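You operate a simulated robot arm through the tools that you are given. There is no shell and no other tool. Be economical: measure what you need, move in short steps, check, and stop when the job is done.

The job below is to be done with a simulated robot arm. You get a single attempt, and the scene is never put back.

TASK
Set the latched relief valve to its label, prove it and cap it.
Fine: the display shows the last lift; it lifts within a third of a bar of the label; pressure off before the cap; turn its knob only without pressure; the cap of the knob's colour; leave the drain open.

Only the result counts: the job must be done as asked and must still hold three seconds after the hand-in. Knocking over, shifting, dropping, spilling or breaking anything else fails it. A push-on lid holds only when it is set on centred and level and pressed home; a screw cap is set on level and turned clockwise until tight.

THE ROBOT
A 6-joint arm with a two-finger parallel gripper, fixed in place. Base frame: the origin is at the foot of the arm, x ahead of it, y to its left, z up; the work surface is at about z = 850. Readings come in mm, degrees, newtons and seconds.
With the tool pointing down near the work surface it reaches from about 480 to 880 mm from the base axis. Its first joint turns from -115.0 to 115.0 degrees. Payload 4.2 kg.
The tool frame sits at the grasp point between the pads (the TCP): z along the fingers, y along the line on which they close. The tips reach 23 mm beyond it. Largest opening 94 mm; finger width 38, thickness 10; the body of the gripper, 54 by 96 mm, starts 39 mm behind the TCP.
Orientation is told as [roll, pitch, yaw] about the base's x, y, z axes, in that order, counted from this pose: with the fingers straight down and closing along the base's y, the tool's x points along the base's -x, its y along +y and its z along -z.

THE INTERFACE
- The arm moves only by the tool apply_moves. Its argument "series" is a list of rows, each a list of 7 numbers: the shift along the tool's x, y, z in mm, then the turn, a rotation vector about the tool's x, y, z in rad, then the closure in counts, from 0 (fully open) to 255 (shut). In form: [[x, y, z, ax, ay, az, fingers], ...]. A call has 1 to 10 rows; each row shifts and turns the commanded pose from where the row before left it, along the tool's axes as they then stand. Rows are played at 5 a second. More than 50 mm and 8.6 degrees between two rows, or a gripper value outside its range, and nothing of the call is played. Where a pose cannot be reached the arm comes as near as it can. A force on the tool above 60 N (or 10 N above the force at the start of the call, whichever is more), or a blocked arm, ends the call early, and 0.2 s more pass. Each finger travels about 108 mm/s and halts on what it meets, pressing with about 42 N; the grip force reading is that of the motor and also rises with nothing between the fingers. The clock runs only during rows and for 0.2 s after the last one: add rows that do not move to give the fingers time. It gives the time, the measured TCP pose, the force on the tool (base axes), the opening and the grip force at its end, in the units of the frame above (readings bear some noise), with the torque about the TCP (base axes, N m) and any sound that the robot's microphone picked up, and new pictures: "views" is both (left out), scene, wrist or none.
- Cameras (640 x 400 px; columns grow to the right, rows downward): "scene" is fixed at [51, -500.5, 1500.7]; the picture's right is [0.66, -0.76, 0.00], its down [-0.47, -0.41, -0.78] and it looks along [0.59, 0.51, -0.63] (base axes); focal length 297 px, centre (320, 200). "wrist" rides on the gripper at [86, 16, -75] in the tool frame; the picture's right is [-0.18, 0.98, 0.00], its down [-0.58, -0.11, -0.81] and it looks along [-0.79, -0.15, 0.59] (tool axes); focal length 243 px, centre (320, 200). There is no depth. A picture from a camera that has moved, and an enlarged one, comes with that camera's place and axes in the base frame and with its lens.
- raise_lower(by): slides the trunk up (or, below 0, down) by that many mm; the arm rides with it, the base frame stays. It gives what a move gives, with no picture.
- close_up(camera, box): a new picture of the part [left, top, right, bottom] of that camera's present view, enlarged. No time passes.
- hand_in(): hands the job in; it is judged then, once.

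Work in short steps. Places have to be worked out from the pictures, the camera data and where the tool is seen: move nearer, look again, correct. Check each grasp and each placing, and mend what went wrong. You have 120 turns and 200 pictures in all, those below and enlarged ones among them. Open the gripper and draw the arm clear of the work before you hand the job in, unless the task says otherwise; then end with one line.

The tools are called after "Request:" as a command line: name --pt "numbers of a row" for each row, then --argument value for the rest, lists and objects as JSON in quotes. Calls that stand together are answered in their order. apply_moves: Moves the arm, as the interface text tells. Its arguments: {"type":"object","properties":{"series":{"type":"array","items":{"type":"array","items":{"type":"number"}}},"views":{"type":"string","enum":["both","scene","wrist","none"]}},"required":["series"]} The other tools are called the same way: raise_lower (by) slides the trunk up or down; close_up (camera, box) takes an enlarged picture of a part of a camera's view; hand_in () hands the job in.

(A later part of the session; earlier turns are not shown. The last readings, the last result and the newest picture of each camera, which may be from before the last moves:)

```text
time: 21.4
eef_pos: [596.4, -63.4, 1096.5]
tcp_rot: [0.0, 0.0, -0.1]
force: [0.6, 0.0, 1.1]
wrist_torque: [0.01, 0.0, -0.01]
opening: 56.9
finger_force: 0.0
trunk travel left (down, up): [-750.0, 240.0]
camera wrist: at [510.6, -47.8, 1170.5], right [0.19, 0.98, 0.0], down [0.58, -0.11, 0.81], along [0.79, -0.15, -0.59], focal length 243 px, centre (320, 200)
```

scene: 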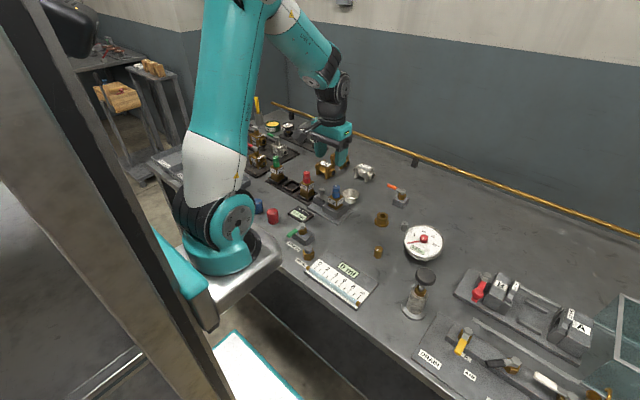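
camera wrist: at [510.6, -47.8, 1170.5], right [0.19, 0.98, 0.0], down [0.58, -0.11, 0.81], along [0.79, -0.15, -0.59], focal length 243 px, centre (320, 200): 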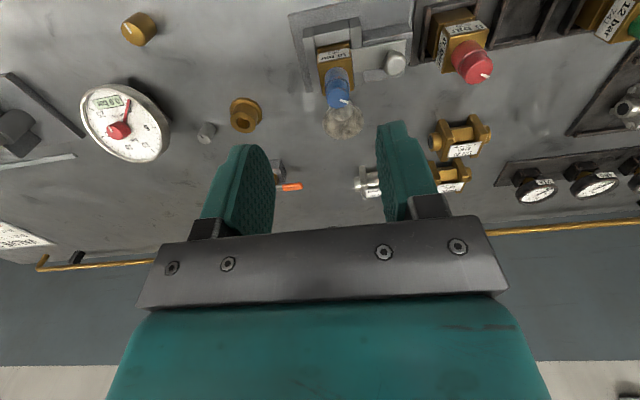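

Knob top triangulates to ≈(651,-50,945). Zoom to see the knob, gauge and drain.

Request:
close_up --camera "wrist" --box '[300, 30, 400, 150]'

Request:
close_up --camera "scene" --box '[310, 175, 360, 215]'

Request:
close_up --camera "scene" --box '[390, 220, 480, 370]'

```text
3.33 times, centred on (350, 90) of wrist
camera zoom: at [510.6, -47.8, 1170.5], right [0.19, 0.98, 0.0], down [0.58, -0.11, 0.81], along [0.79, -0.15, -0.59], focal length 809 px, centre (220, 567)
```

zoom: 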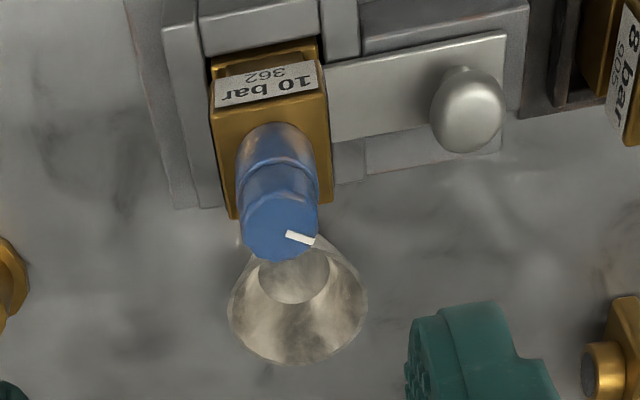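

```text
10.00 times, centred on (335, 195) of scene
camera zoom: at [51.0, -500.5, 1500.7], right [0.66, -0.76, 0.0], down [-0.47, -0.41, -0.78], along [0.59, 0.51, -0.63], focal length 2973 px, centre (170, 250)
```

zoom: 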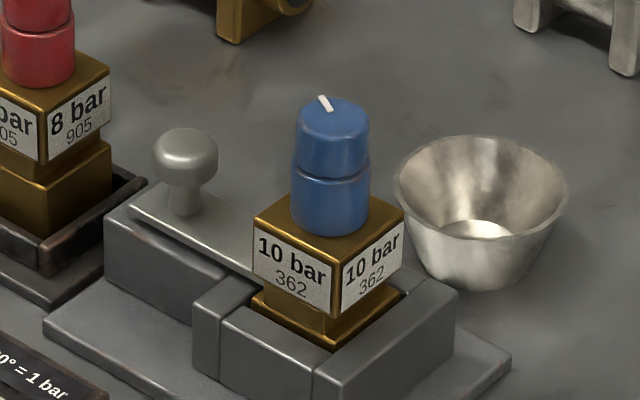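

```text
2.67 times, centred on (435, 295) of scene
camera zoom: at [51.0, -500.5, 1500.7], right [0.66, -0.76, 0.0], down [-0.47, -0.41, -0.78], along [0.59, 0.51, -0.63], focal length 793 px, centre (13, -53)
```

zoom: 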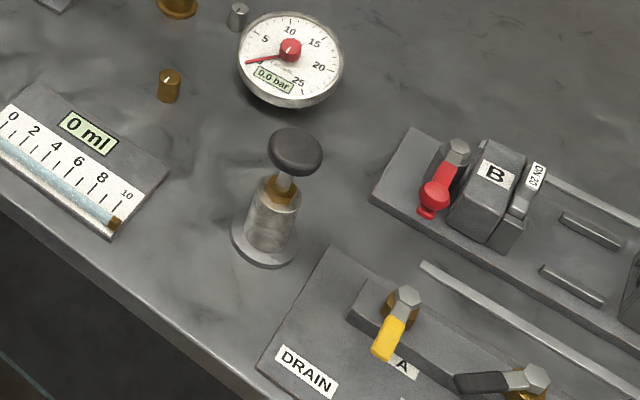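

Gauge 0.0, drain open. The knob is ø≈22, z 925–945 for the upper marked part. I move over it and descend to grip just that upper part.

Request:
apply_moves --pt "-45 10 0 0 0 0 100" --pt "-10 3 40 0 0 0 100" --pt "0 0 40 0 0 0 100" --pt "0 0 30 0 0 0 100" --views "both"

```text
time: 22.4
eef_pos: [653.5, -51.2, 983.8]
tcp_rot: [0.0, 0.1, 0.1]
force: [0.4, -0.8, 0.8]
wrist_torque: [0.02, -0.06, 0.01]
opening: 57.3
finger_force: 0.0
trunk travel left (down, up): [-750.0, 240.0]
camera wrist: at [567.8, -36.4, 1059.3], right [0.18, 0.98, 0.0], down [0.58, -0.11, 0.81], along [0.79, -0.15, -0.59], focal length 243 px, centre (320, 200)
```

scene: 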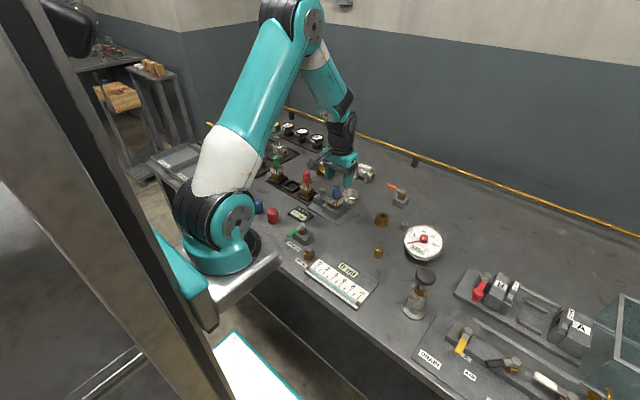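
wrist: 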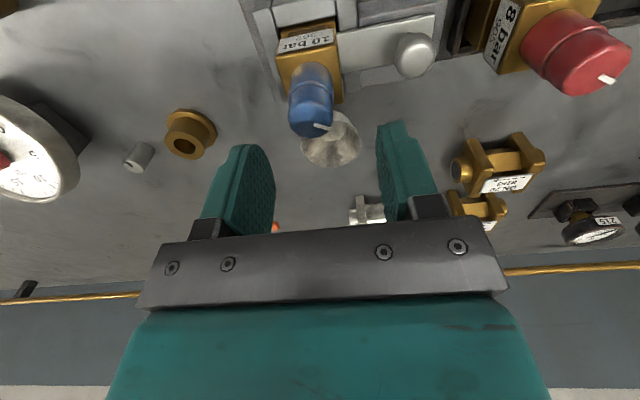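

The knob is about 5 mm off toward −y and 3 mm toward −x. I correct and descend to z≈949.

Request:
apply_moves --pt "3 -5 15 0 0 0 100" --pt "0 0 15 0 0 0 100" --pt "0 0 4 0 0 0 100" --views "both"

Request:
close_up --camera "scene" --box '[310, 165, 360, 215]'

Request:
close_up --camera "wrist" --box '[220, 80, 420, 220]'

```text
time: 23.2
eef_pos: [650.9, -55.8, 949.9]
tcp_rot: [0.1, 0.1, 0.1]
force: [0.3, 0.2, 0.2]
wrist_torque: [0.0, 0.01, -0.05]
opening: 57.0
finger_force: 0.1
trunk travel left (down, up): [-750.0, 240.0]
camera wrist: at [564.4, -40.4, 1024.6], right [0.18, 0.98, 0.0], down [0.58, -0.11, 0.81], along [0.79, -0.15, -0.59], focal length 243 px, centre (320, 200)
```

scene: 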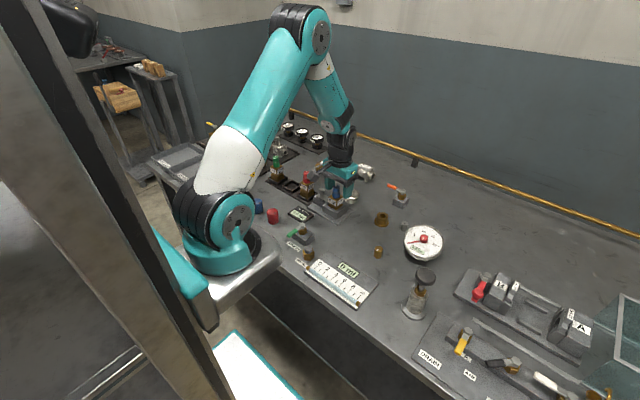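
wrist: 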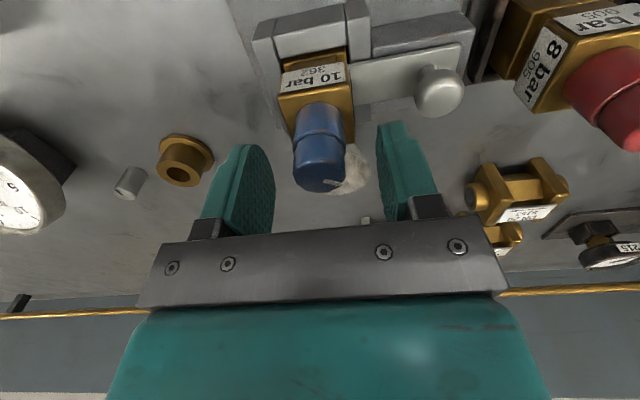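

```text
8.00 times, centred on (335, 190) of scene
camera zoom: at [51.0, -500.5, 1500.7], right [0.66, -0.76, 0.0], down [-0.47, -0.41, -0.78], along [0.59, 0.51, -0.63], focal length 2379 px, centre (200, 280)
```

zoom: 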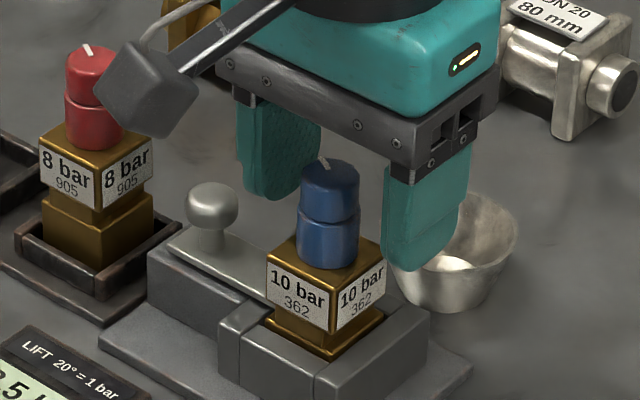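

```text
2.86 times, centred on (320, 150) of wrist
camera zoom: at [564.4, -40.4, 1024.6], right [0.18, 0.98, 0.0], down [0.58, -0.11, 0.81], along [0.79, -0.15, -0.59], focal length 693 px, centre (320, 343)
```

zoom: 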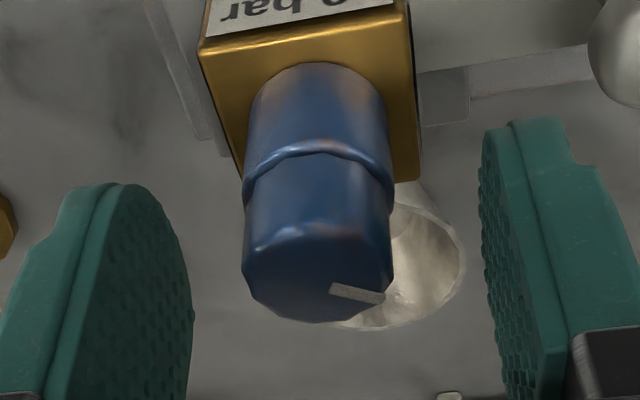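

I shift 3 mm more to −y, grip the knob, and check.

Request:
apply_moves --pt "0 -3 0 0 0 0 100" --pt "0 0 0 0 0 0 200" --pt "0 0 0 0 0 0 200" --pt "0 0 0 0 0 0 200" --views "wrist"

Request:
close_up --camera "wrist" --box '[220, 80, 420, 220]'

Request:
close_up --camera "scene" --box '[310, 165, 360, 215]'

```text
time: 24.2
eef_pos: [650.9, -58.4, 950.9]
tcp_rot: [0.0, 0.0, 0.1]
force: [0.5, 18.2, 0.6]
wrist_torque: [0.89, -0.04, -0.12]
opening: 24.3
finger_force: 42.3
trunk travel left (down, up): [-750.0, 240.0]
camera wrist: at [564.6, -42.3, 1025.2], right [0.18, 0.98, 0.0], down [0.58, -0.11, 0.81], along [0.79, -0.15, -0.59], focal length 243 px, centre (320, 200)
```

wrist: 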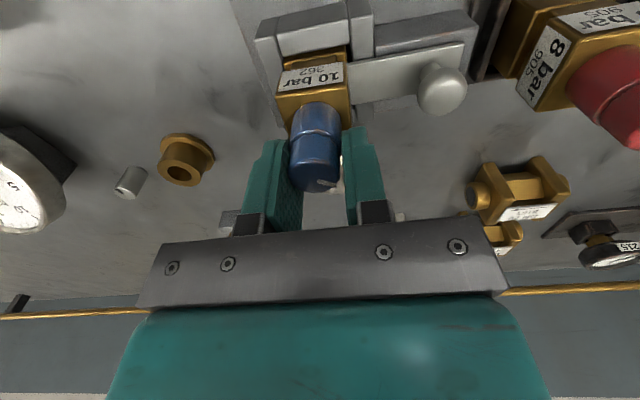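

```text
2.86 times, centred on (320, 150) of wrist
camera zoom: at [564.6, -42.3, 1025.2], right [0.18, 0.98, 0.0], down [0.58, -0.11, 0.81], along [0.79, -0.15, -0.59], focal length 693 px, centre (320, 343)
```

zoom: 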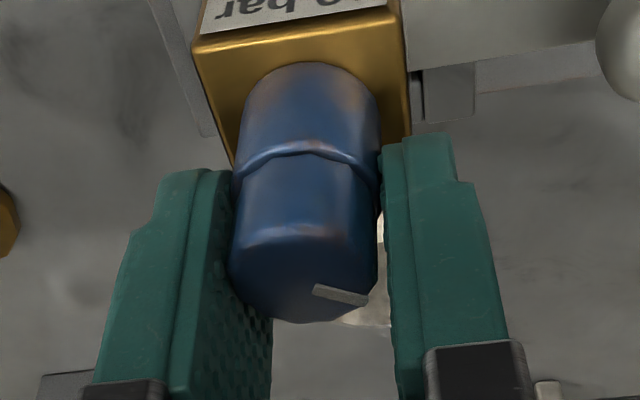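

```text
8.00 times, centred on (335, 190) of scene
camera zoom: at [51.0, -500.5, 1500.7], right [0.66, -0.76, 0.0], down [-0.47, -0.41, -0.78], along [0.59, 0.51, -0.63], focal length 2379 px, centre (200, 280)
```

zoom: 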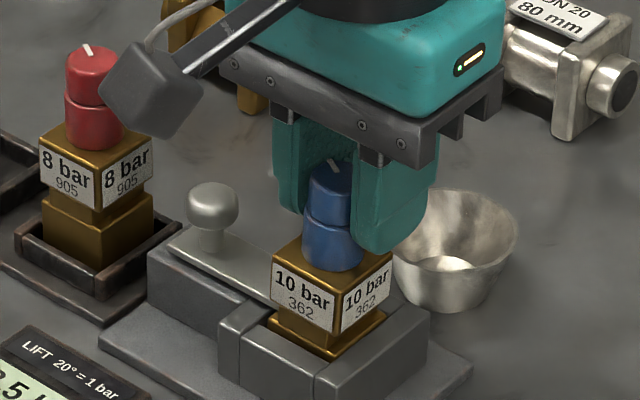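

The side force says I'm 3 mm too far to −y; I ease back +2.5 mm while gripping, then turn 30° clockwise.

Request:
apply_moves --pt "0 2.5 0 0 0 0 200" --pt "0 0 0 0 0 0 200" --views "none"

```text
time: 24.8
eef_pos: [651.1, -58.4, 952.0]
tcp_rot: [0.0, 0.0, 0.0]
force: [2.6, 4.1, 3.5]
wrist_torque: [0.21, -0.11, 0.0]
opening: 24.2
finger_force: 42.2
trunk travel left (down, up): [-750.0, 240.0]
```

Force relieved. Turn now.

Request:
apply_moves --pt "0 0 0 0 0 0.131 200" --pt "0 0 0 0 0 0.131 200" --pt "0 0 0 0 0 0.131 200" --pt "0 0 0 0 0 0.131 200" --pt "0 0 0 0 0 0 200" --views "wrist"

Request:
close_up --camera "wrist" --box '[220, 80, 420, 220]'

Request:
close_up --camera "scene" --box '[310, 165, 360, 215]'

```text
time: 26.0
eef_pos: [649.1, -59.7, 949.6]
tcp_rot: [-0.2, -0.1, -30.3]
force: [-1.7, -23.0, 0.3]
wrist_torque: [-1.43, -0.26, 0.5]
opening: 23.9
finger_force: 42.1
trunk travel left (down, up): [-750.0, 240.0]
camera wrist: at [583.7, -1.1, 1024.8], right [0.65, 0.76, 0.0], down [0.45, -0.38, 0.81], along [0.61, -0.53, -0.59], focal length 243 px, centre (320, 200)
```

wrist: 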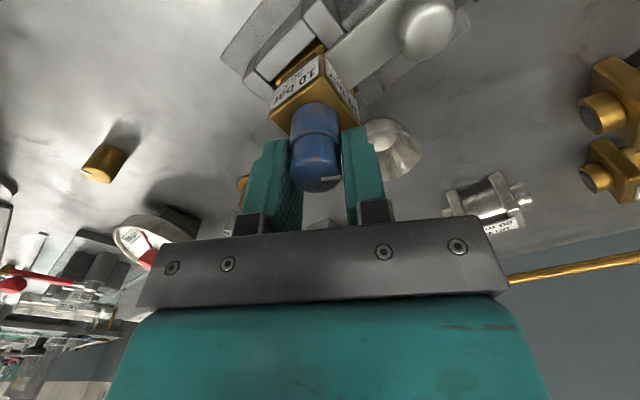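

```text
2.86 times, centred on (320, 150) of wrist
camera zoom: at [583.7, -1.1, 1024.8], right [0.65, 0.76, 0.0], down [0.45, -0.38, 0.81], along [0.61, -0.53, -0.59], focal length 693 px, centre (320, 343)
```

zoom: 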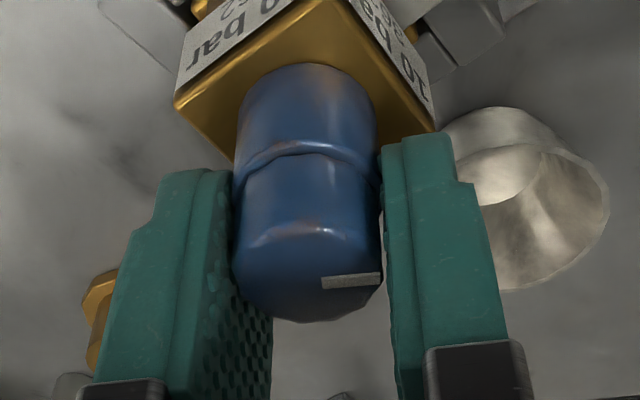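

```text
8.00 times, centred on (335, 190) of scene
camera zoom: at [51.0, -500.5, 1500.7], right [0.66, -0.76, 0.0], down [-0.47, -0.41, -0.78], along [0.59, 0.51, -0.63], focal length 2379 px, centre (200, 280)
```

zoom: 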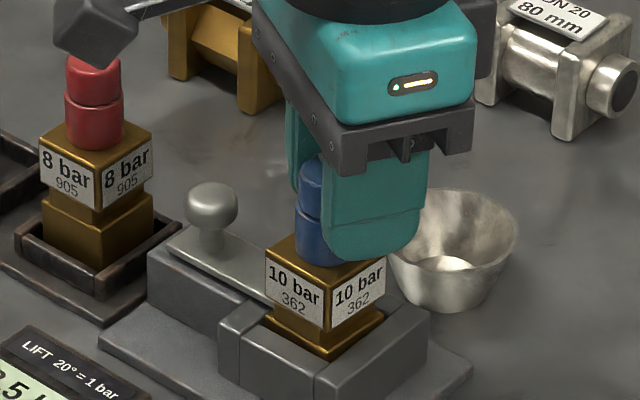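

The mark slipped relative to the fingers: the tips also held the fixed lower collar. I open, turn back, and regrip about 11 mm higher.

Request:
apply_moves --pt "0 0 0 0 0 0 140" --pt "0 0 -11 0 0 -0.131 140" --pt "0 0 0 0 0 -0.131 140" --pt "0 0 0 0 0 -0.131 140" --pt "0 0 0 0 0 -0.131 140" --pt "0 0 0 0 0 0 140" --views "wrist"

Request:
close_up --camera "wrist" --box '[220, 80, 420, 220]'

Request:
close_up --camera "scene" --box '[310, 165, 360, 215]'

```text
time: 27.4
eef_pos: [650.3, -56.6, 962.5]
tcp_rot: [-0.1, -0.1, 0.1]
force: [0.7, 0.3, -0.5]
wrist_torque: [0.03, 0.0, 0.0]
opening: 42.2
finger_force: 0.1
trunk travel left (down, up): [-750.0, 240.0]
camera wrist: at [564.1, -40.2, 1035.8], right [0.18, 0.98, 0.0], down [0.58, -0.11, 0.81], along [0.79, -0.15, -0.59], focal length 243 px, centre (320, 200)
```

wrist: 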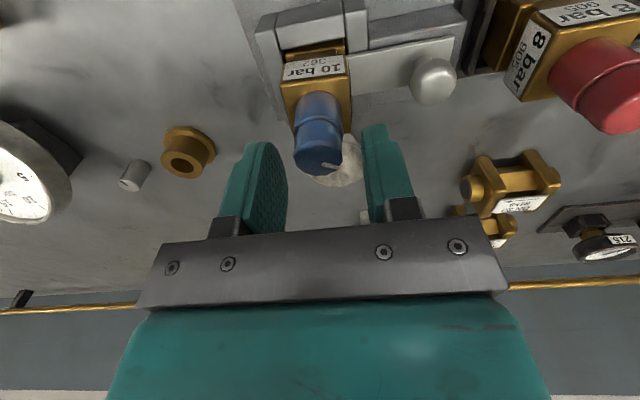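

```text
2.86 times, centred on (320, 150) of wrist
camera zoom: at [564.1, -40.2, 1035.8], right [0.18, 0.98, 0.0], down [0.58, -0.11, 0.81], along [0.79, -0.15, -0.59], focal length 693 px, centre (320, 343)
```

zoom: 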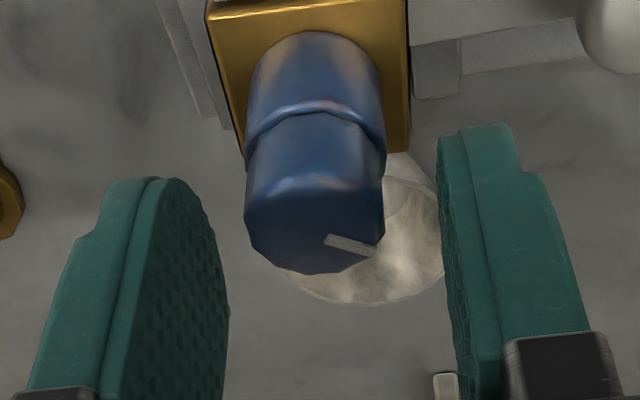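

```text
8.00 times, centred on (335, 190) of scene
camera zoom: at [51.0, -500.5, 1500.7], right [0.66, -0.76, 0.0], down [-0.47, -0.41, -0.78], along [0.59, 0.51, -0.63], focal length 2379 px, centre (200, 280)
```

zoom: 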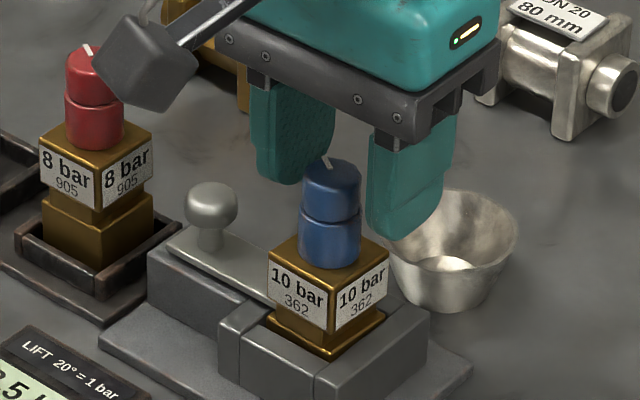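

Re-triangulating: the knob axis is (640.5,-57), top z≈958, groove ≈938. I move 10 mm back in x, up 2, and regrip.

Request:
apply_moves --pt "10 0 -2 0 0 0 140" --pt "0 0 0 0 0 0 220" --pt "0 0 0 0 0 0 220" --pt "0 0 0 0 0 0 220" --views "wrist"

Request:
close_up --camera "wrist" --box '[220, 80, 420, 220]'

Request:
close_up --camera "scene" --box '[310, 165, 360, 215]'

```text
time: 28.4
eef_pos: [639.8, -55.7, 963.4]
tcp_rot: [0.1, 0.1, 0.0]
force: [0.5, 3.6, 3.4]
wrist_torque: [0.18, 0.0, 0.03]
opening: 21.7
finger_force: 41.5
trunk travel left (down, up): [-750.0, 240.0]
camera wrist: at [554.1, -40.1, 1038.4], right [0.18, 0.98, 0.0], down [0.58, -0.11, 0.81], along [0.79, -0.15, -0.59], focal length 243 px, centre (320, 200)
```

wrist: 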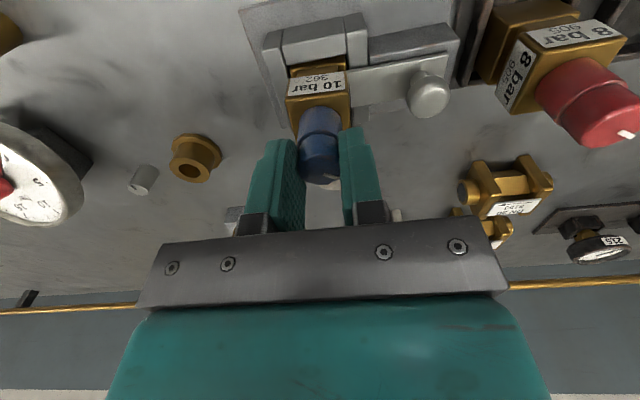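

```text
2.86 times, centred on (320, 150) of wrist
camera zoom: at [554.1, -40.1, 1038.4], right [0.18, 0.98, 0.0], down [0.58, -0.11, 0.81], along [0.79, -0.15, -0.59], focal length 693 px, centre (320, 343)
```

zoom: 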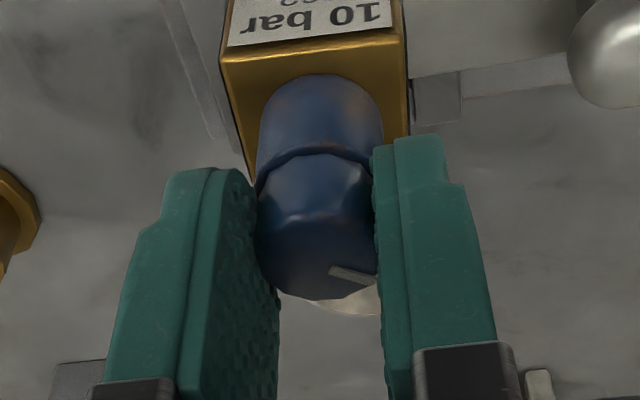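

```text
8.00 times, centred on (335, 190) of scene
camera zoom: at [51.0, -500.5, 1500.7], right [0.66, -0.76, 0.0], down [-0.47, -0.41, -0.78], along [0.59, 0.51, -0.63], focal length 2379 px, centre (200, 280)
```

zoom: 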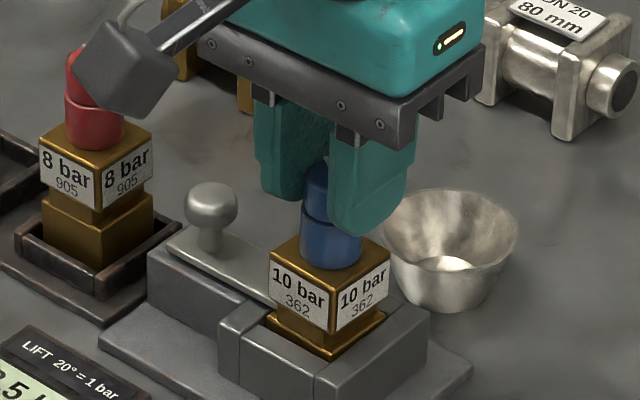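

Good centred grip on the knob alone (21.7 mm). I turn ~27.5° clockwise (the first try moved it perhaps 2–3°).

Request:
apply_moves --pt "0 0 0 0 0 0.12 220" --pt "0 0 0 0 0 0.12 220" --pt "0 0 0 0 0 0.12 220" --pt "0 0 0 0 0 0.12 220" --pt "0 0 0 0 0 0 220" --views "wrist"

Request:
close_up --camera "wrist" --box '[220, 80, 420, 220]'

```text
time: 29.6
eef_pos: [639.9, -56.0, 963.9]
tcp_rot: [0.0, 0.0, -27.5]
force: [-0.4, 10.3, 10.7]
wrist_torque: [0.59, 0.34, 0.01]
opening: 21.2
finger_force: 42.1
trunk travel left (down, up): [-750.0, 240.0]
camera wrist: at [571.1, -1.9, 1038.5], right [0.62, 0.79, 0.0], down [0.46, -0.37, 0.81], along [0.63, -0.5, -0.59], focal length 243 px, centre (320, 200)
```

wrist: 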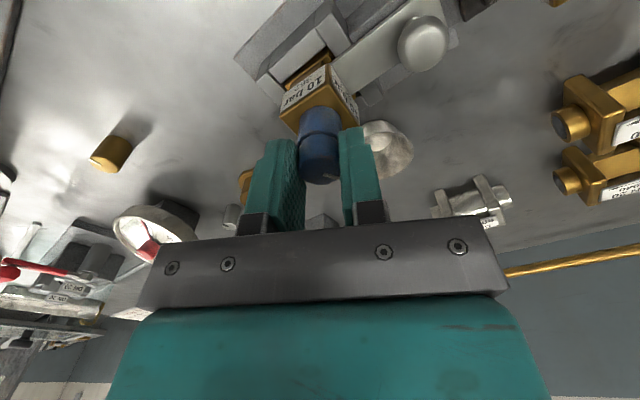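

```text
2.86 times, centred on (320, 150) of wrist
camera zoom: at [571.1, -1.9, 1038.5], right [0.62, 0.79, 0.0], down [0.46, -0.37, 0.81], along [0.63, -0.5, -0.59], focal length 693 px, centre (320, 343)
```

zoom: 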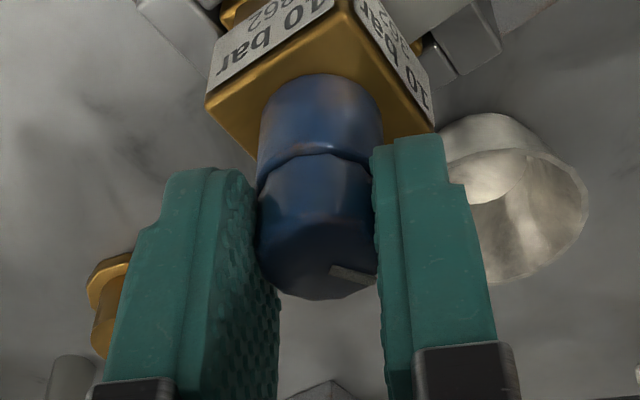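

The mark stayed fixed relative to the fingers: knob turned 27.5°. I release, rise, unwind, and head back to the drain lever to shut it.

Request:
apply_moves --pt "0 0 0 0 0 0 120" --pt "0 0 0 0 0 0 120" --pt "0 0 -40 0 0 0 120" --pt "0 0 -40 0 0 -0.12 120" --pt "0 0 -20 0 0 -0.12 255" --pt "0 0 0 0 0 -0.12 255" --pt "0 0 0 0 0 -0.12 255" --pt "18 -45 0 0 0 0 255" --pt "18 -45 0 0 0 0 255" --pt "18 -45 0 0 0 0 255" --views "scene"

Request:
apply_moves --pt "18 -45 0 0 0 0 255" --pt "18 -45 0 0 0 0 255" --pt "18 -45 0 0 0 0 255" --pt "18 -45 0 0 0 0 255" --pt "18 -45 0 0 0 0 255" --pt "18 -45 0 0 0 0 255" --pt "18 -45 0 0 0 0 255" --pt "13 -45 0 0 0 0 255" --views "wrist"

Request:
close_up --camera "scene" --box '[310, 165, 360, 215]'

```text
time: 31.8
eef_pos: [585.9, -191.8, 1065.4]
tcp_rot: [0.1, 0.0, 0.1]
force: [-0.4, 0.1, 0.3]
wrist_torque: [0.0, -0.03, -0.02]
opening: 0.0
finger_force: 42.9
trunk travel left (down, up): [-750.0, 240.0]
```

scene: 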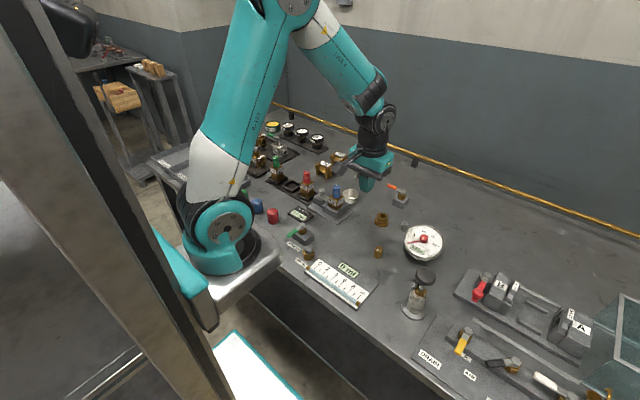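

```text
time: 33.6
eef_pos: [448.1, -550.9, 1063.1]
tcp_rot: [0.0, 0.0, 0.1]
force: [-0.3, 0.7, 0.0]
wrist_torque: [-0.05, 0.01, 0.02]
opening: 0.2
finger_force: 42.0
trunk travel left (down, up): [-750.0, 240.0]
camera wrist: at [361.7, -535.2, 1137.7], right [0.18, 0.98, 0.0], down [0.58, -0.11, 0.81], along [0.79, -0.15, -0.59], focal length 243 px, centre (320, 200)
```

wrist: 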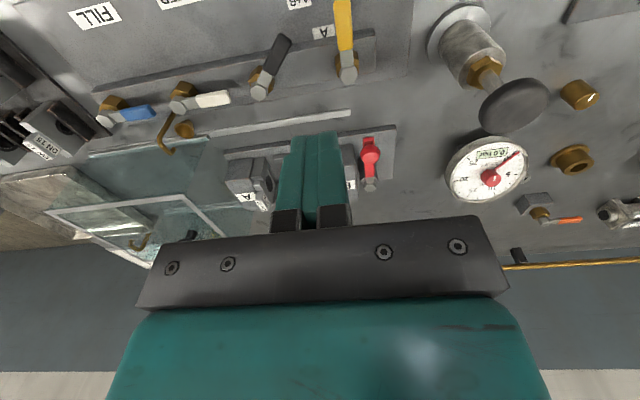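

```text
8.00 times, centred on (335, 190) of scene
camera zoom: at [51.0, -500.5, 1500.7], right [0.66, -0.76, 0.0], down [-0.47, -0.41, -0.78], along [0.59, 0.51, -0.63], focal length 2379 px, centre (200, 280)
```

zoom: 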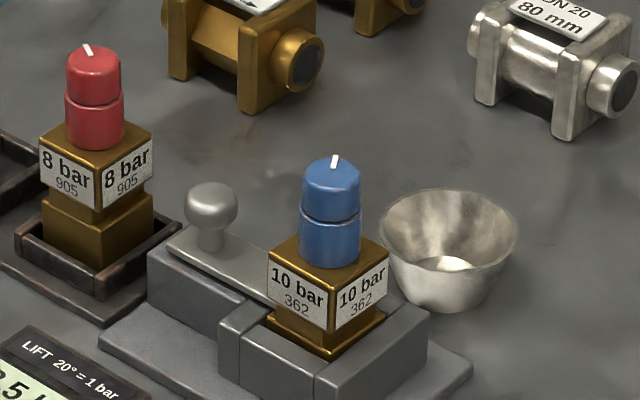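

Drain handle lies along −x at y≈-531, black tip at ≈(442,-581). I descend at (448,-555), between them.

Request:
apply_moves --pt "0 -4 45 0 0 0 255" --pt "0 0 45 0 0 0 255" --pt "0 0 35 0 0 0 255" --views "wrist"

Request:
close_up --camera "scene" --box '[410, 300, 530, 400]'

```text
time: 34.4
eef_pos: [448.3, -557.0, 938.9]
tcp_rot: [-0.1, 0.1, 0.0]
force: [0.4, -0.9, 0.9]
wrist_torque: [-0.03, -0.03, 0.02]
opening: 0.2
finger_force: 41.8
trunk travel left (down, up): [-750.0, 240.0]
camera wrist: at [360.6, -541.3, 1013.5], right [0.18, 0.98, 0.0], down [0.58, -0.11, 0.81], along [0.79, -0.15, -0.59], focal length 243 px, centre (320, 200)
```

wrist: 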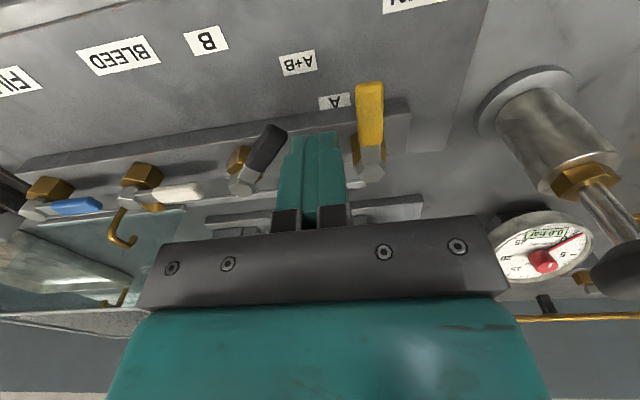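

```text
4.00 times, centred on (470, 350) of scene
camera zoom: at [51.0, -500.5, 1500.7], right [0.66, -0.76, 0.0], down [-0.47, -0.41, -0.78], along [0.59, 0.51, -0.63], focal length 1189 px, centre (-280, -400)
```

zoom: 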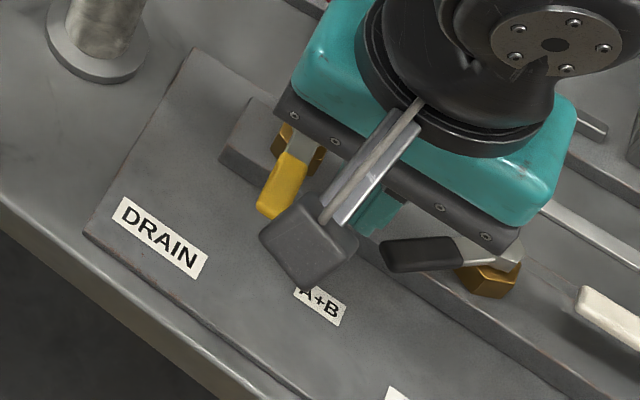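

There's clearance on both sides (black edge −575, yellow edge −536, finger −567…−547). I go down and sweep the handle back to +y.

Request:
apply_moves --pt "0 1 25 0 0 0 255" --pt "0 6 0 0 0 0 255" --pt "3 8 0 0 0 0 255" --pt "3 8 0 0 0 0 255" --pt "2 8 0 0 0 0 255" --pt "-4 8 0 0 0 0 255" --pt "-5 8 0 0 0 0 255" --pt "-7 7 0 0 0 0 255" --pt "-7 5 0 0 0 0 255" --pt "-5 0 0 0 0 0 255" --views "wrist"

Request:
close_up --camera "scene" --box '[410, 300, 530, 400]'

```text
time: 36.6
eef_pos: [456.7, -499.6, 913.1]
tcp_rot: [-0.3, 1.5, -1.2]
force: [-34.9, -7.5, 7.5]
wrist_torque: [-0.34, 0.07, -0.12]
opening: 0.0
finger_force: 41.8
trunk travel left (down, up): [-750.0, 240.0]
stopped in row 10: the force on the tool passed its limit at 65 N (the readings are from after the stop); the commanded pose is now the measured one
camera wrist: at [371.1, -481.4, 989.9], right [0.21, 0.98, -0.01], down [0.6, -0.12, 0.79], along [0.77, -0.17, -0.61], focal length 243 px, centre (320, 200)
```

wrist: 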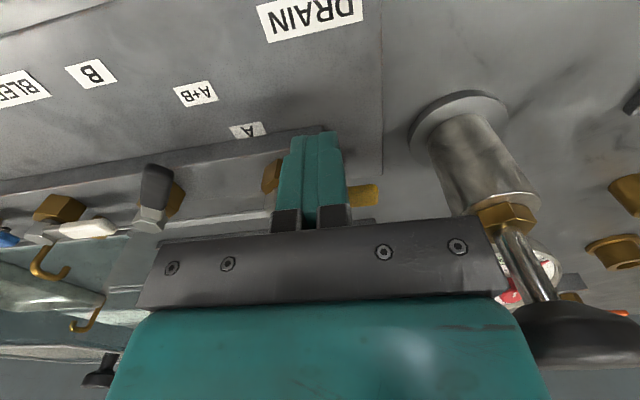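

```text
4.00 times, centred on (470, 350) of scene
camera zoom: at [51.0, -500.5, 1500.7], right [0.66, -0.76, 0.0], down [-0.47, -0.41, -0.78], along [0.59, 0.51, -0.63], focal length 1189 px, centre (-280, -400)
```

zoom: 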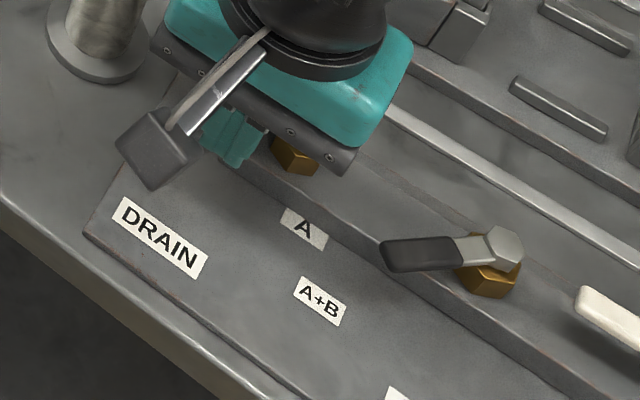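

Handle is at its shut stop. I back off, rise, straighten, and move above the pump.

Request:
apply_moves --pt "6 -2 0 0 0 0 255" --pt "0 0 -40 0 -0.026 -0.021 255" --pt "0 0 -40 0 0 0 255" --pt "0 0 -40 0 0 0 255" --pt "0 0 -30 0 0 0 0" --pt "-19 44 0 0 0 0 0" --pt "-18 42 0 0 0 0 0" --pt "0 0 0 0 0 0 0" --views "both"

```text
time: 38.4
eef_pos: [490.7, -412.5, 1062.4]
tcp_rot: [-0.1, -0.5, 0.3]
force: [0.1, -0.1, -0.2]
wrist_torque: [0.0, -0.03, 0.02]
opening: 94.2
finger_force: 0.1
trunk travel left (down, up): [-750.0, 240.0]
camera wrist: at [404.7, -397.0, 1136.4], right [0.18, 0.98, 0.0], down [0.58, -0.1, 0.81], along [0.8, -0.15, -0.59], focal length 243 px, centre (320, 200)
```

scene: 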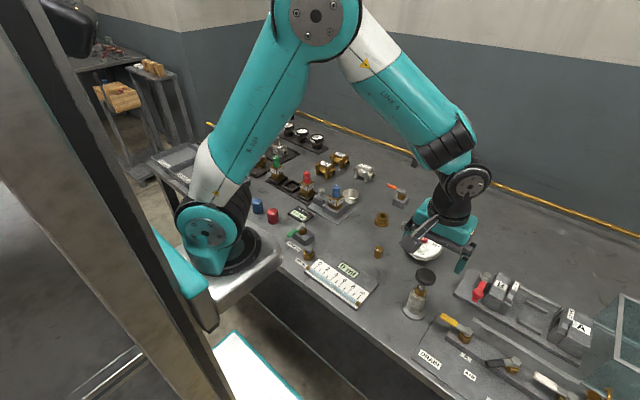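
wrist: 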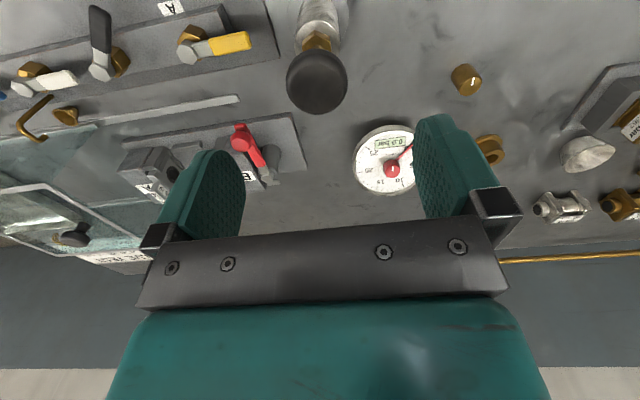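

Drain shut. I descend on the pump knob, grip, and make three strokes.

Request:
apply_moves --pt "2 -1 40 0 0 0 0" --pt "0 -1 45 0 0 0 0" --pt "0 0 0 0 0 0 150" --pt "0 0 0 0 0 0 150" --pt "0 0 0 0 0 0 150" --views "wrist"

```text
time: 39.6
eef_pos: [488.8, -415.0, 978.9]
tcp_rot: [0.0, -0.4, 0.4]
force: [-1.0, 10.7, -0.4]
wrist_torque: [0.06, 0.01, 0.05]
opening: 40.8
finger_force: 44.9
trunk travel left (down, up): [-750.0, 240.0]
camera wrist: at [402.7, -399.3, 1053.0], right [0.18, 0.98, 0.0], down [0.58, -0.1, 0.81], along [0.8, -0.14, -0.59], focal length 243 px, centre (320, 200)
```

wrist: 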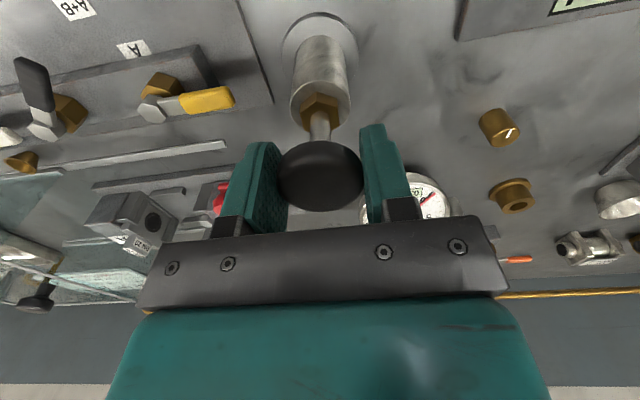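

Gripped. Two 28 mm strokes.

Request:
apply_moves --pt "0 0 10 0 0 0 150" --pt "0 0 10 0 0 0 150" --pt "0 0 8 0 0 0 150" --pt "0 0 -14 0 0 0 150" --pt "0 0 -14 0 0 0 150" --pt "0 0 10 0 0 0 150" --pt "0 0 10 0 0 0 150" --pt "0 0 8 0 0 0 150" --pt "0 0 -14 0 0 0 150" --pt "0 0 -14 0 0 0 150" --views "none"

Request:
close_up --camera "wrist" --box '[390, 150, 470, 250]'

```text
time: 41.8
eef_pos: [489.3, -414.8, 977.8]
tcp_rot: [-0.1, -0.4, 0.3]
force: [6.9, 20.2, 0.6]
wrist_torque: [0.02, -0.08, 0.0]
opening: 40.9
finger_force: 45.0
trunk travel left (down, up): [-750.0, 240.0]
```

```text
4.00 times, centred on (430, 200) of wrist
camera zoom: at [402.6, -399.2, 1051.3], right [0.18, 0.98, 0.0], down [0.58, -0.1, 0.81], along [0.8, -0.14, -0.59], focal length 970 px, centre (-120, 200)
```

zoom: 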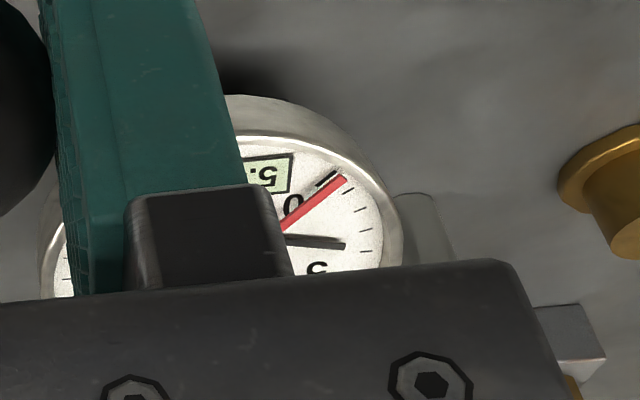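

5.x bar after two strokes. One more full stroke, then look.

Request:
apply_moves --pt "0 0 10 0 0 0 150" --pt "0 0 10 0 0 0 150" --pt "0 0 8 0 0 0 150" --pt "0 0 -14 0 0 0 150" --pt "0 0 -14 0 0 0 150" --views "none"

Request:
close_up --camera "wrist" --box '[390, 150, 470, 250]'

Request:
close_up --camera "scene" --box '[280, 170, 370, 260]'

```text
time: 43.0
eef_pos: [490.0, -415.0, 977.7]
tcp_rot: [0.0, -0.4, 0.3]
force: [0.1, 24.4, 0.4]
wrist_torque: [0.01, -0.58, 0.07]
opening: 40.9
finger_force: 45.5
trunk travel left (down, up): [-750.0, 240.0]
```

```text
4.00 times, centred on (430, 200) of wrist
camera zoom: at [402.6, -399.3, 1052.2], right [0.18, 0.98, 0.0], down [0.58, -0.1, 0.81], along [0.8, -0.14, -0.59], focal length 970 px, centre (-120, 200)
```

zoom: 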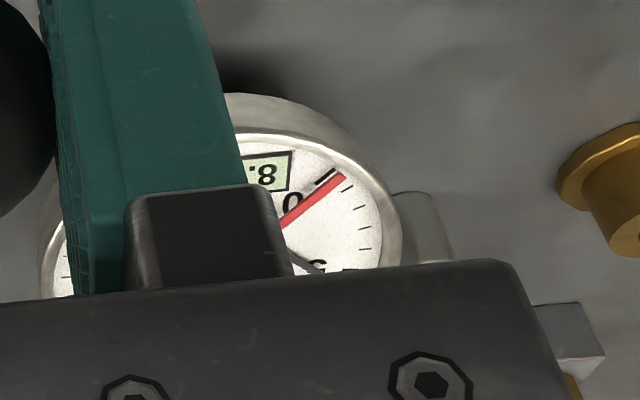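

```text
4.44 times, centred on (325, 215) of scene
camera zoom: at [51.0, -500.5, 1500.7], right [0.66, -0.76, 0.0], down [-0.47, -0.41, -0.78], along [0.59, 0.51, -0.63], focal length 1322 px, centre (298, 133)
```

zoom: 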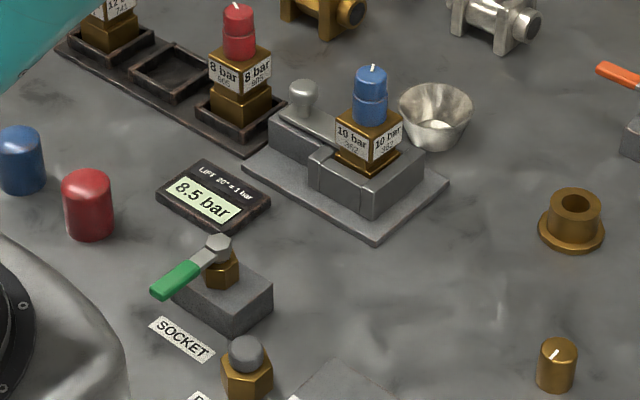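

8.x bar, not lifted yet. A slow further stroke.

Request:
apply_moves --pt "0 0 6 0 0 0 150" --pt "0 0 6 0 0 0 150" --pt "0 0 6 0 0 0 150" --pt "0 0 5 0 0 0 150" --pt "0 0 -12 0 0 0 150" --pt "0 0 -11 0 0 0 150" --views "none"

Request:
close_up --camera "wrist" --box '[390, 150, 470, 250]'

Request:
close_up --camera "scene" --box '[280, 170, 370, 260]'

```text
time: 44.4
eef_pos: [489.1, -415.7, 975.9]
tcp_rot: [-0.1, -0.5, 0.3]
force: [10.7, 20.7, 1.3]
wrist_torque: [-0.12, -0.18, -0.06]
opening: 40.7
finger_force: 45.5
trunk travel left (down, up): [-750.0, 240.0]
```

```text
4.00 times, centred on (430, 200) of wrist
camera zoom: at [402.3, -399.2, 1050.6], right [0.18, 0.98, 0.0], down [0.57, -0.1, 0.81], along [0.8, -0.14, -0.58], focal length 970 px, centre (-120, 200)
```

zoom: 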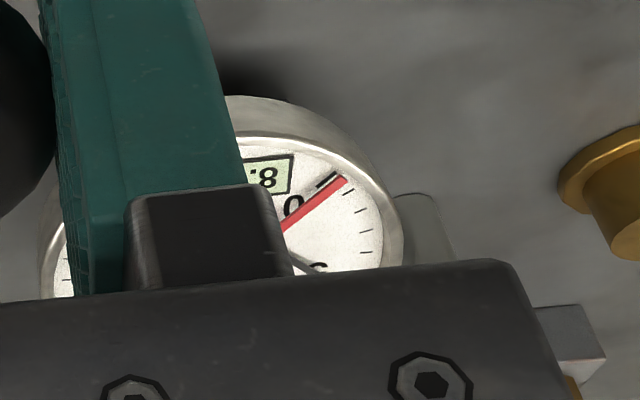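

```text
4.44 times, centred on (325, 215) of scene
camera zoom: at [51.0, -500.5, 1500.7], right [0.66, -0.76, 0.0], down [-0.47, -0.41, -0.78], along [0.59, 0.51, -0.63], focal length 1322 px, centre (298, 133)
```

zoom: 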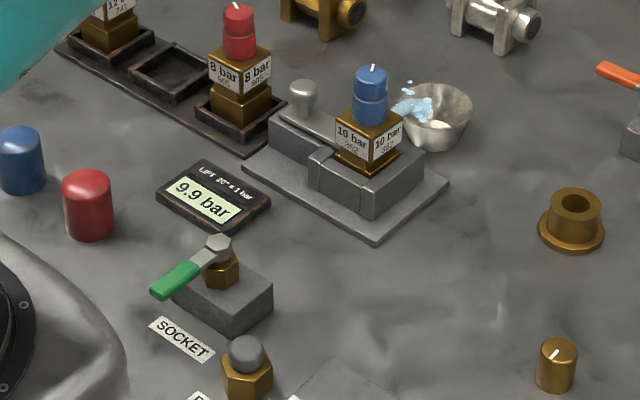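

Lift at 9.9 bar – within tolerance. Now I release the pump and go to open the drain by the same path as before.

Request:
apply_moves --pt "0 0 0 0 0 0 0" --pt "0 0 0 0 0 0 0" --pt "0 0 0 0 0 0 0" --pt "0 0 -45 0 0.008 0.005 0" --pt "0 0 -45 0 0 0 255" --pt "-13 -42 0 0 0 0 255" --pt "-13 -40 0 0 0 0 255" --pt "0 0 45 0 0 0 255" --pt "0 0 45 0 0 0 255" --views "wrist"

```text
time: 46.4
eef_pos: [514.4, -498.6, 978.9]
tcp_rot: [-0.2, 0.0, 0.0]
force: [-1.0, 1.2, 0.3]
wrist_torque: [0.02, -0.01, -0.01]
opening: 0.1
finger_force: 41.9
trunk travel left (down, up): [-750.0, 240.0]
camera wrist: at [428.5, -481.6, 1053.9], right [0.18, 0.98, 0.0], down [0.58, -0.11, 0.81], along [0.79, -0.15, -0.59], focal length 243 px, centre (320, 200)
```

wrist: 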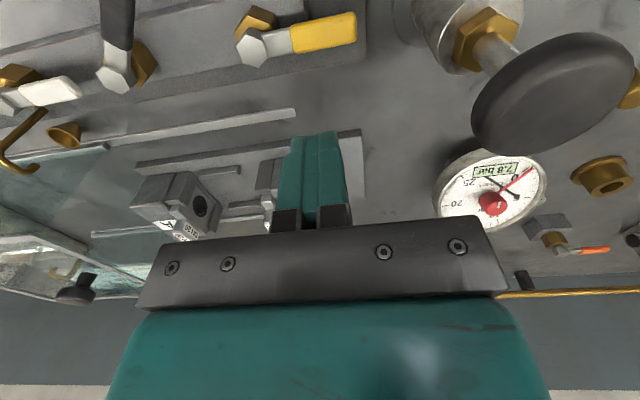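

Same position as before, aligned. Descend and repeat the sweep, finishing a little further.

Request:
apply_moves --pt "0 0 40 0 0 0 255" --pt "0 0 25 0 0 0 255" --pt "8 0 0 0 0 0 255" --pt "10 3 0 0 0 0 255" --pt "10 3 0 0 0 0 255" --pt "10 0 0 0 0 0 255" --pt "10 -5 0 0 0 0 255" --pt "10 -7 0 0 0 0 255" --pt "8 -8 0 0 0 0 255" --pt "4 -8 0 0 0 0 255" --views "wrist"

Request:
close_up --camera "scene" --box '[390, 215, 460, 275]'

```text
time: 48.6
eef_pos: [447.3, -514.3, 912.8]
tcp_rot: [0.3, 0.0, 0.5]
force: [13.3, 36.6, 8.5]
wrist_torque: [0.22, -0.06, 0.22]
opening: 0.1
finger_force: 42.5
trunk travel left (down, up): [-750.0, 240.0]
camera wrist: at [360.4, -499.9, 987.6], right [0.17, 0.98, 0.01], down [0.58, -0.11, 0.81], along [0.79, -0.14, -0.59], focal length 243 px, centre (320, 200)
```

wrist: 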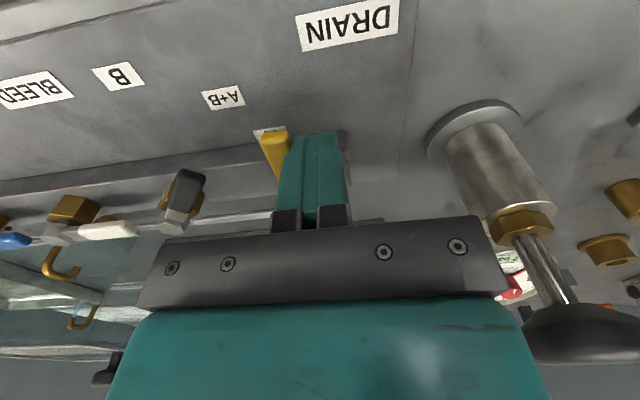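

```text
6.67 times, centred on (425, 245) of scene
camera zoom: at [51.0, -500.5, 1500.7], right [0.66, -0.76, 0.0], down [-0.47, -0.41, -0.78], along [0.59, 0.51, -0.63], focal length 1982 px, centre (-380, -100)
```

zoom: 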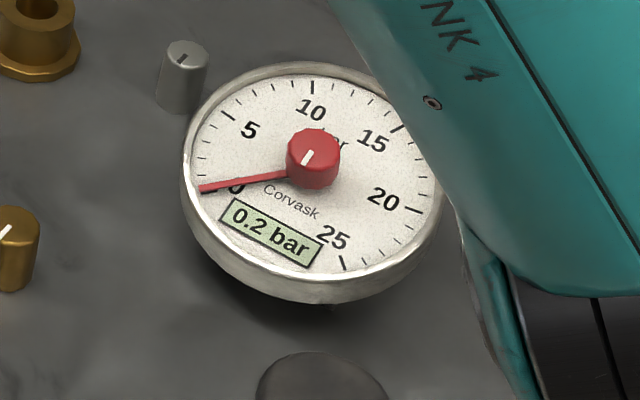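

Pressure off, drain open again. I back off, rise and travel toward the blue cap (≈(482,144)).

Request:
apply_moves --pt "0 5 0 0 0 0 255" --pt "0 0 -45 0 0 0.008 255" --pt "0 0 -45 0 0 0 255" --pt "0 0 -45 0 0 0 255" --pt "-35 30 0 0 0 0 255" --pt "-35 30 0 0 0 0 255" --pt "0 48 0 0 0 0 100" --pt "0 48 0 0 0 0 100" --pt "0 48 0 0 0 0 100" --pt "0 48 0 0 0 0 100" --views "none"

Request:
apply_moves --pt "0 48 0 0 0 0 100" --pt "0 48 0 0 0 0 100" --pt "0 48 0 0 0 0 100" --pt "0 48 0 0 0 0 100" --pt "0 48 0 0 0 0 100" --pt "0 48 0 0 0 0 100" --pt "0 48 0 0 0 0 100" --pt "0 30 0 0 0 0 100" --views "both"

Request:
close_up --camera "scene" --box '[390, 220, 480, 370]'

```text
time: 50.8
eef_pos: [516.1, -261.9, 1048.6]
tcp_rot: [-0.1, 0.1, -0.4]
force: [0.2, -0.6, -0.4]
wrist_torque: [0.08, -0.04, 0.01]
opening: 56.9
finger_force: 0.1
trunk travel left (down, up): [-750.0, 240.0]
```

```text
time: 52.6
eef_pos: [517.7, 102.7, 1048.7]
tcp_rot: [-0.1, -0.1, -0.4]
force: [0.0, 0.0, -0.5]
wrist_torque: [0.05, 0.03, -0.01]
opening: 57.3
finger_force: 0.0
trunk travel left (down, up): [-750.0, 240.0]
camera wrist: at [431.1, 119.7, 1121.6], right [0.19, 0.98, 0.0], down [0.58, -0.11, 0.81], along [0.79, -0.16, -0.59], focal length 243 px, centre (320, 200)
```

scene: 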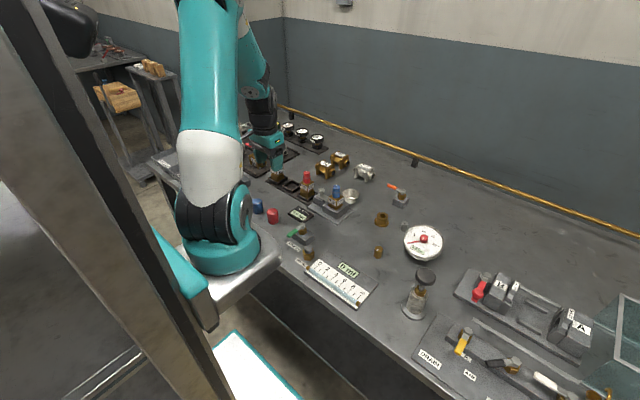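
wrist: 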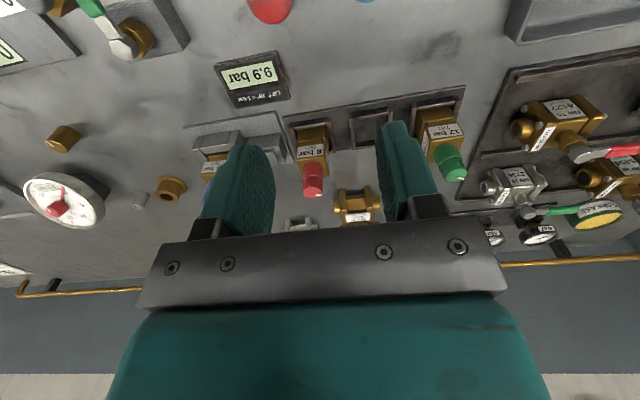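

```text
2.67 times, centred on (435, 295) of scene
camera zoom: at [51.0, -500.5, 1500.7], right [0.66, -0.76, 0.0], down [-0.47, -0.41, -0.78], along [0.59, 0.51, -0.63], focal length 793 px, centre (13, -53)
```

zoom: 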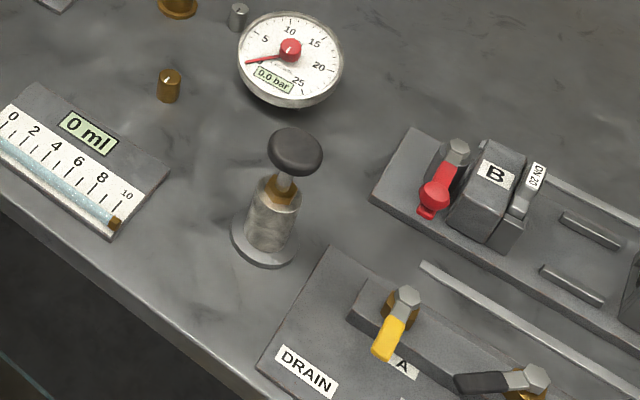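

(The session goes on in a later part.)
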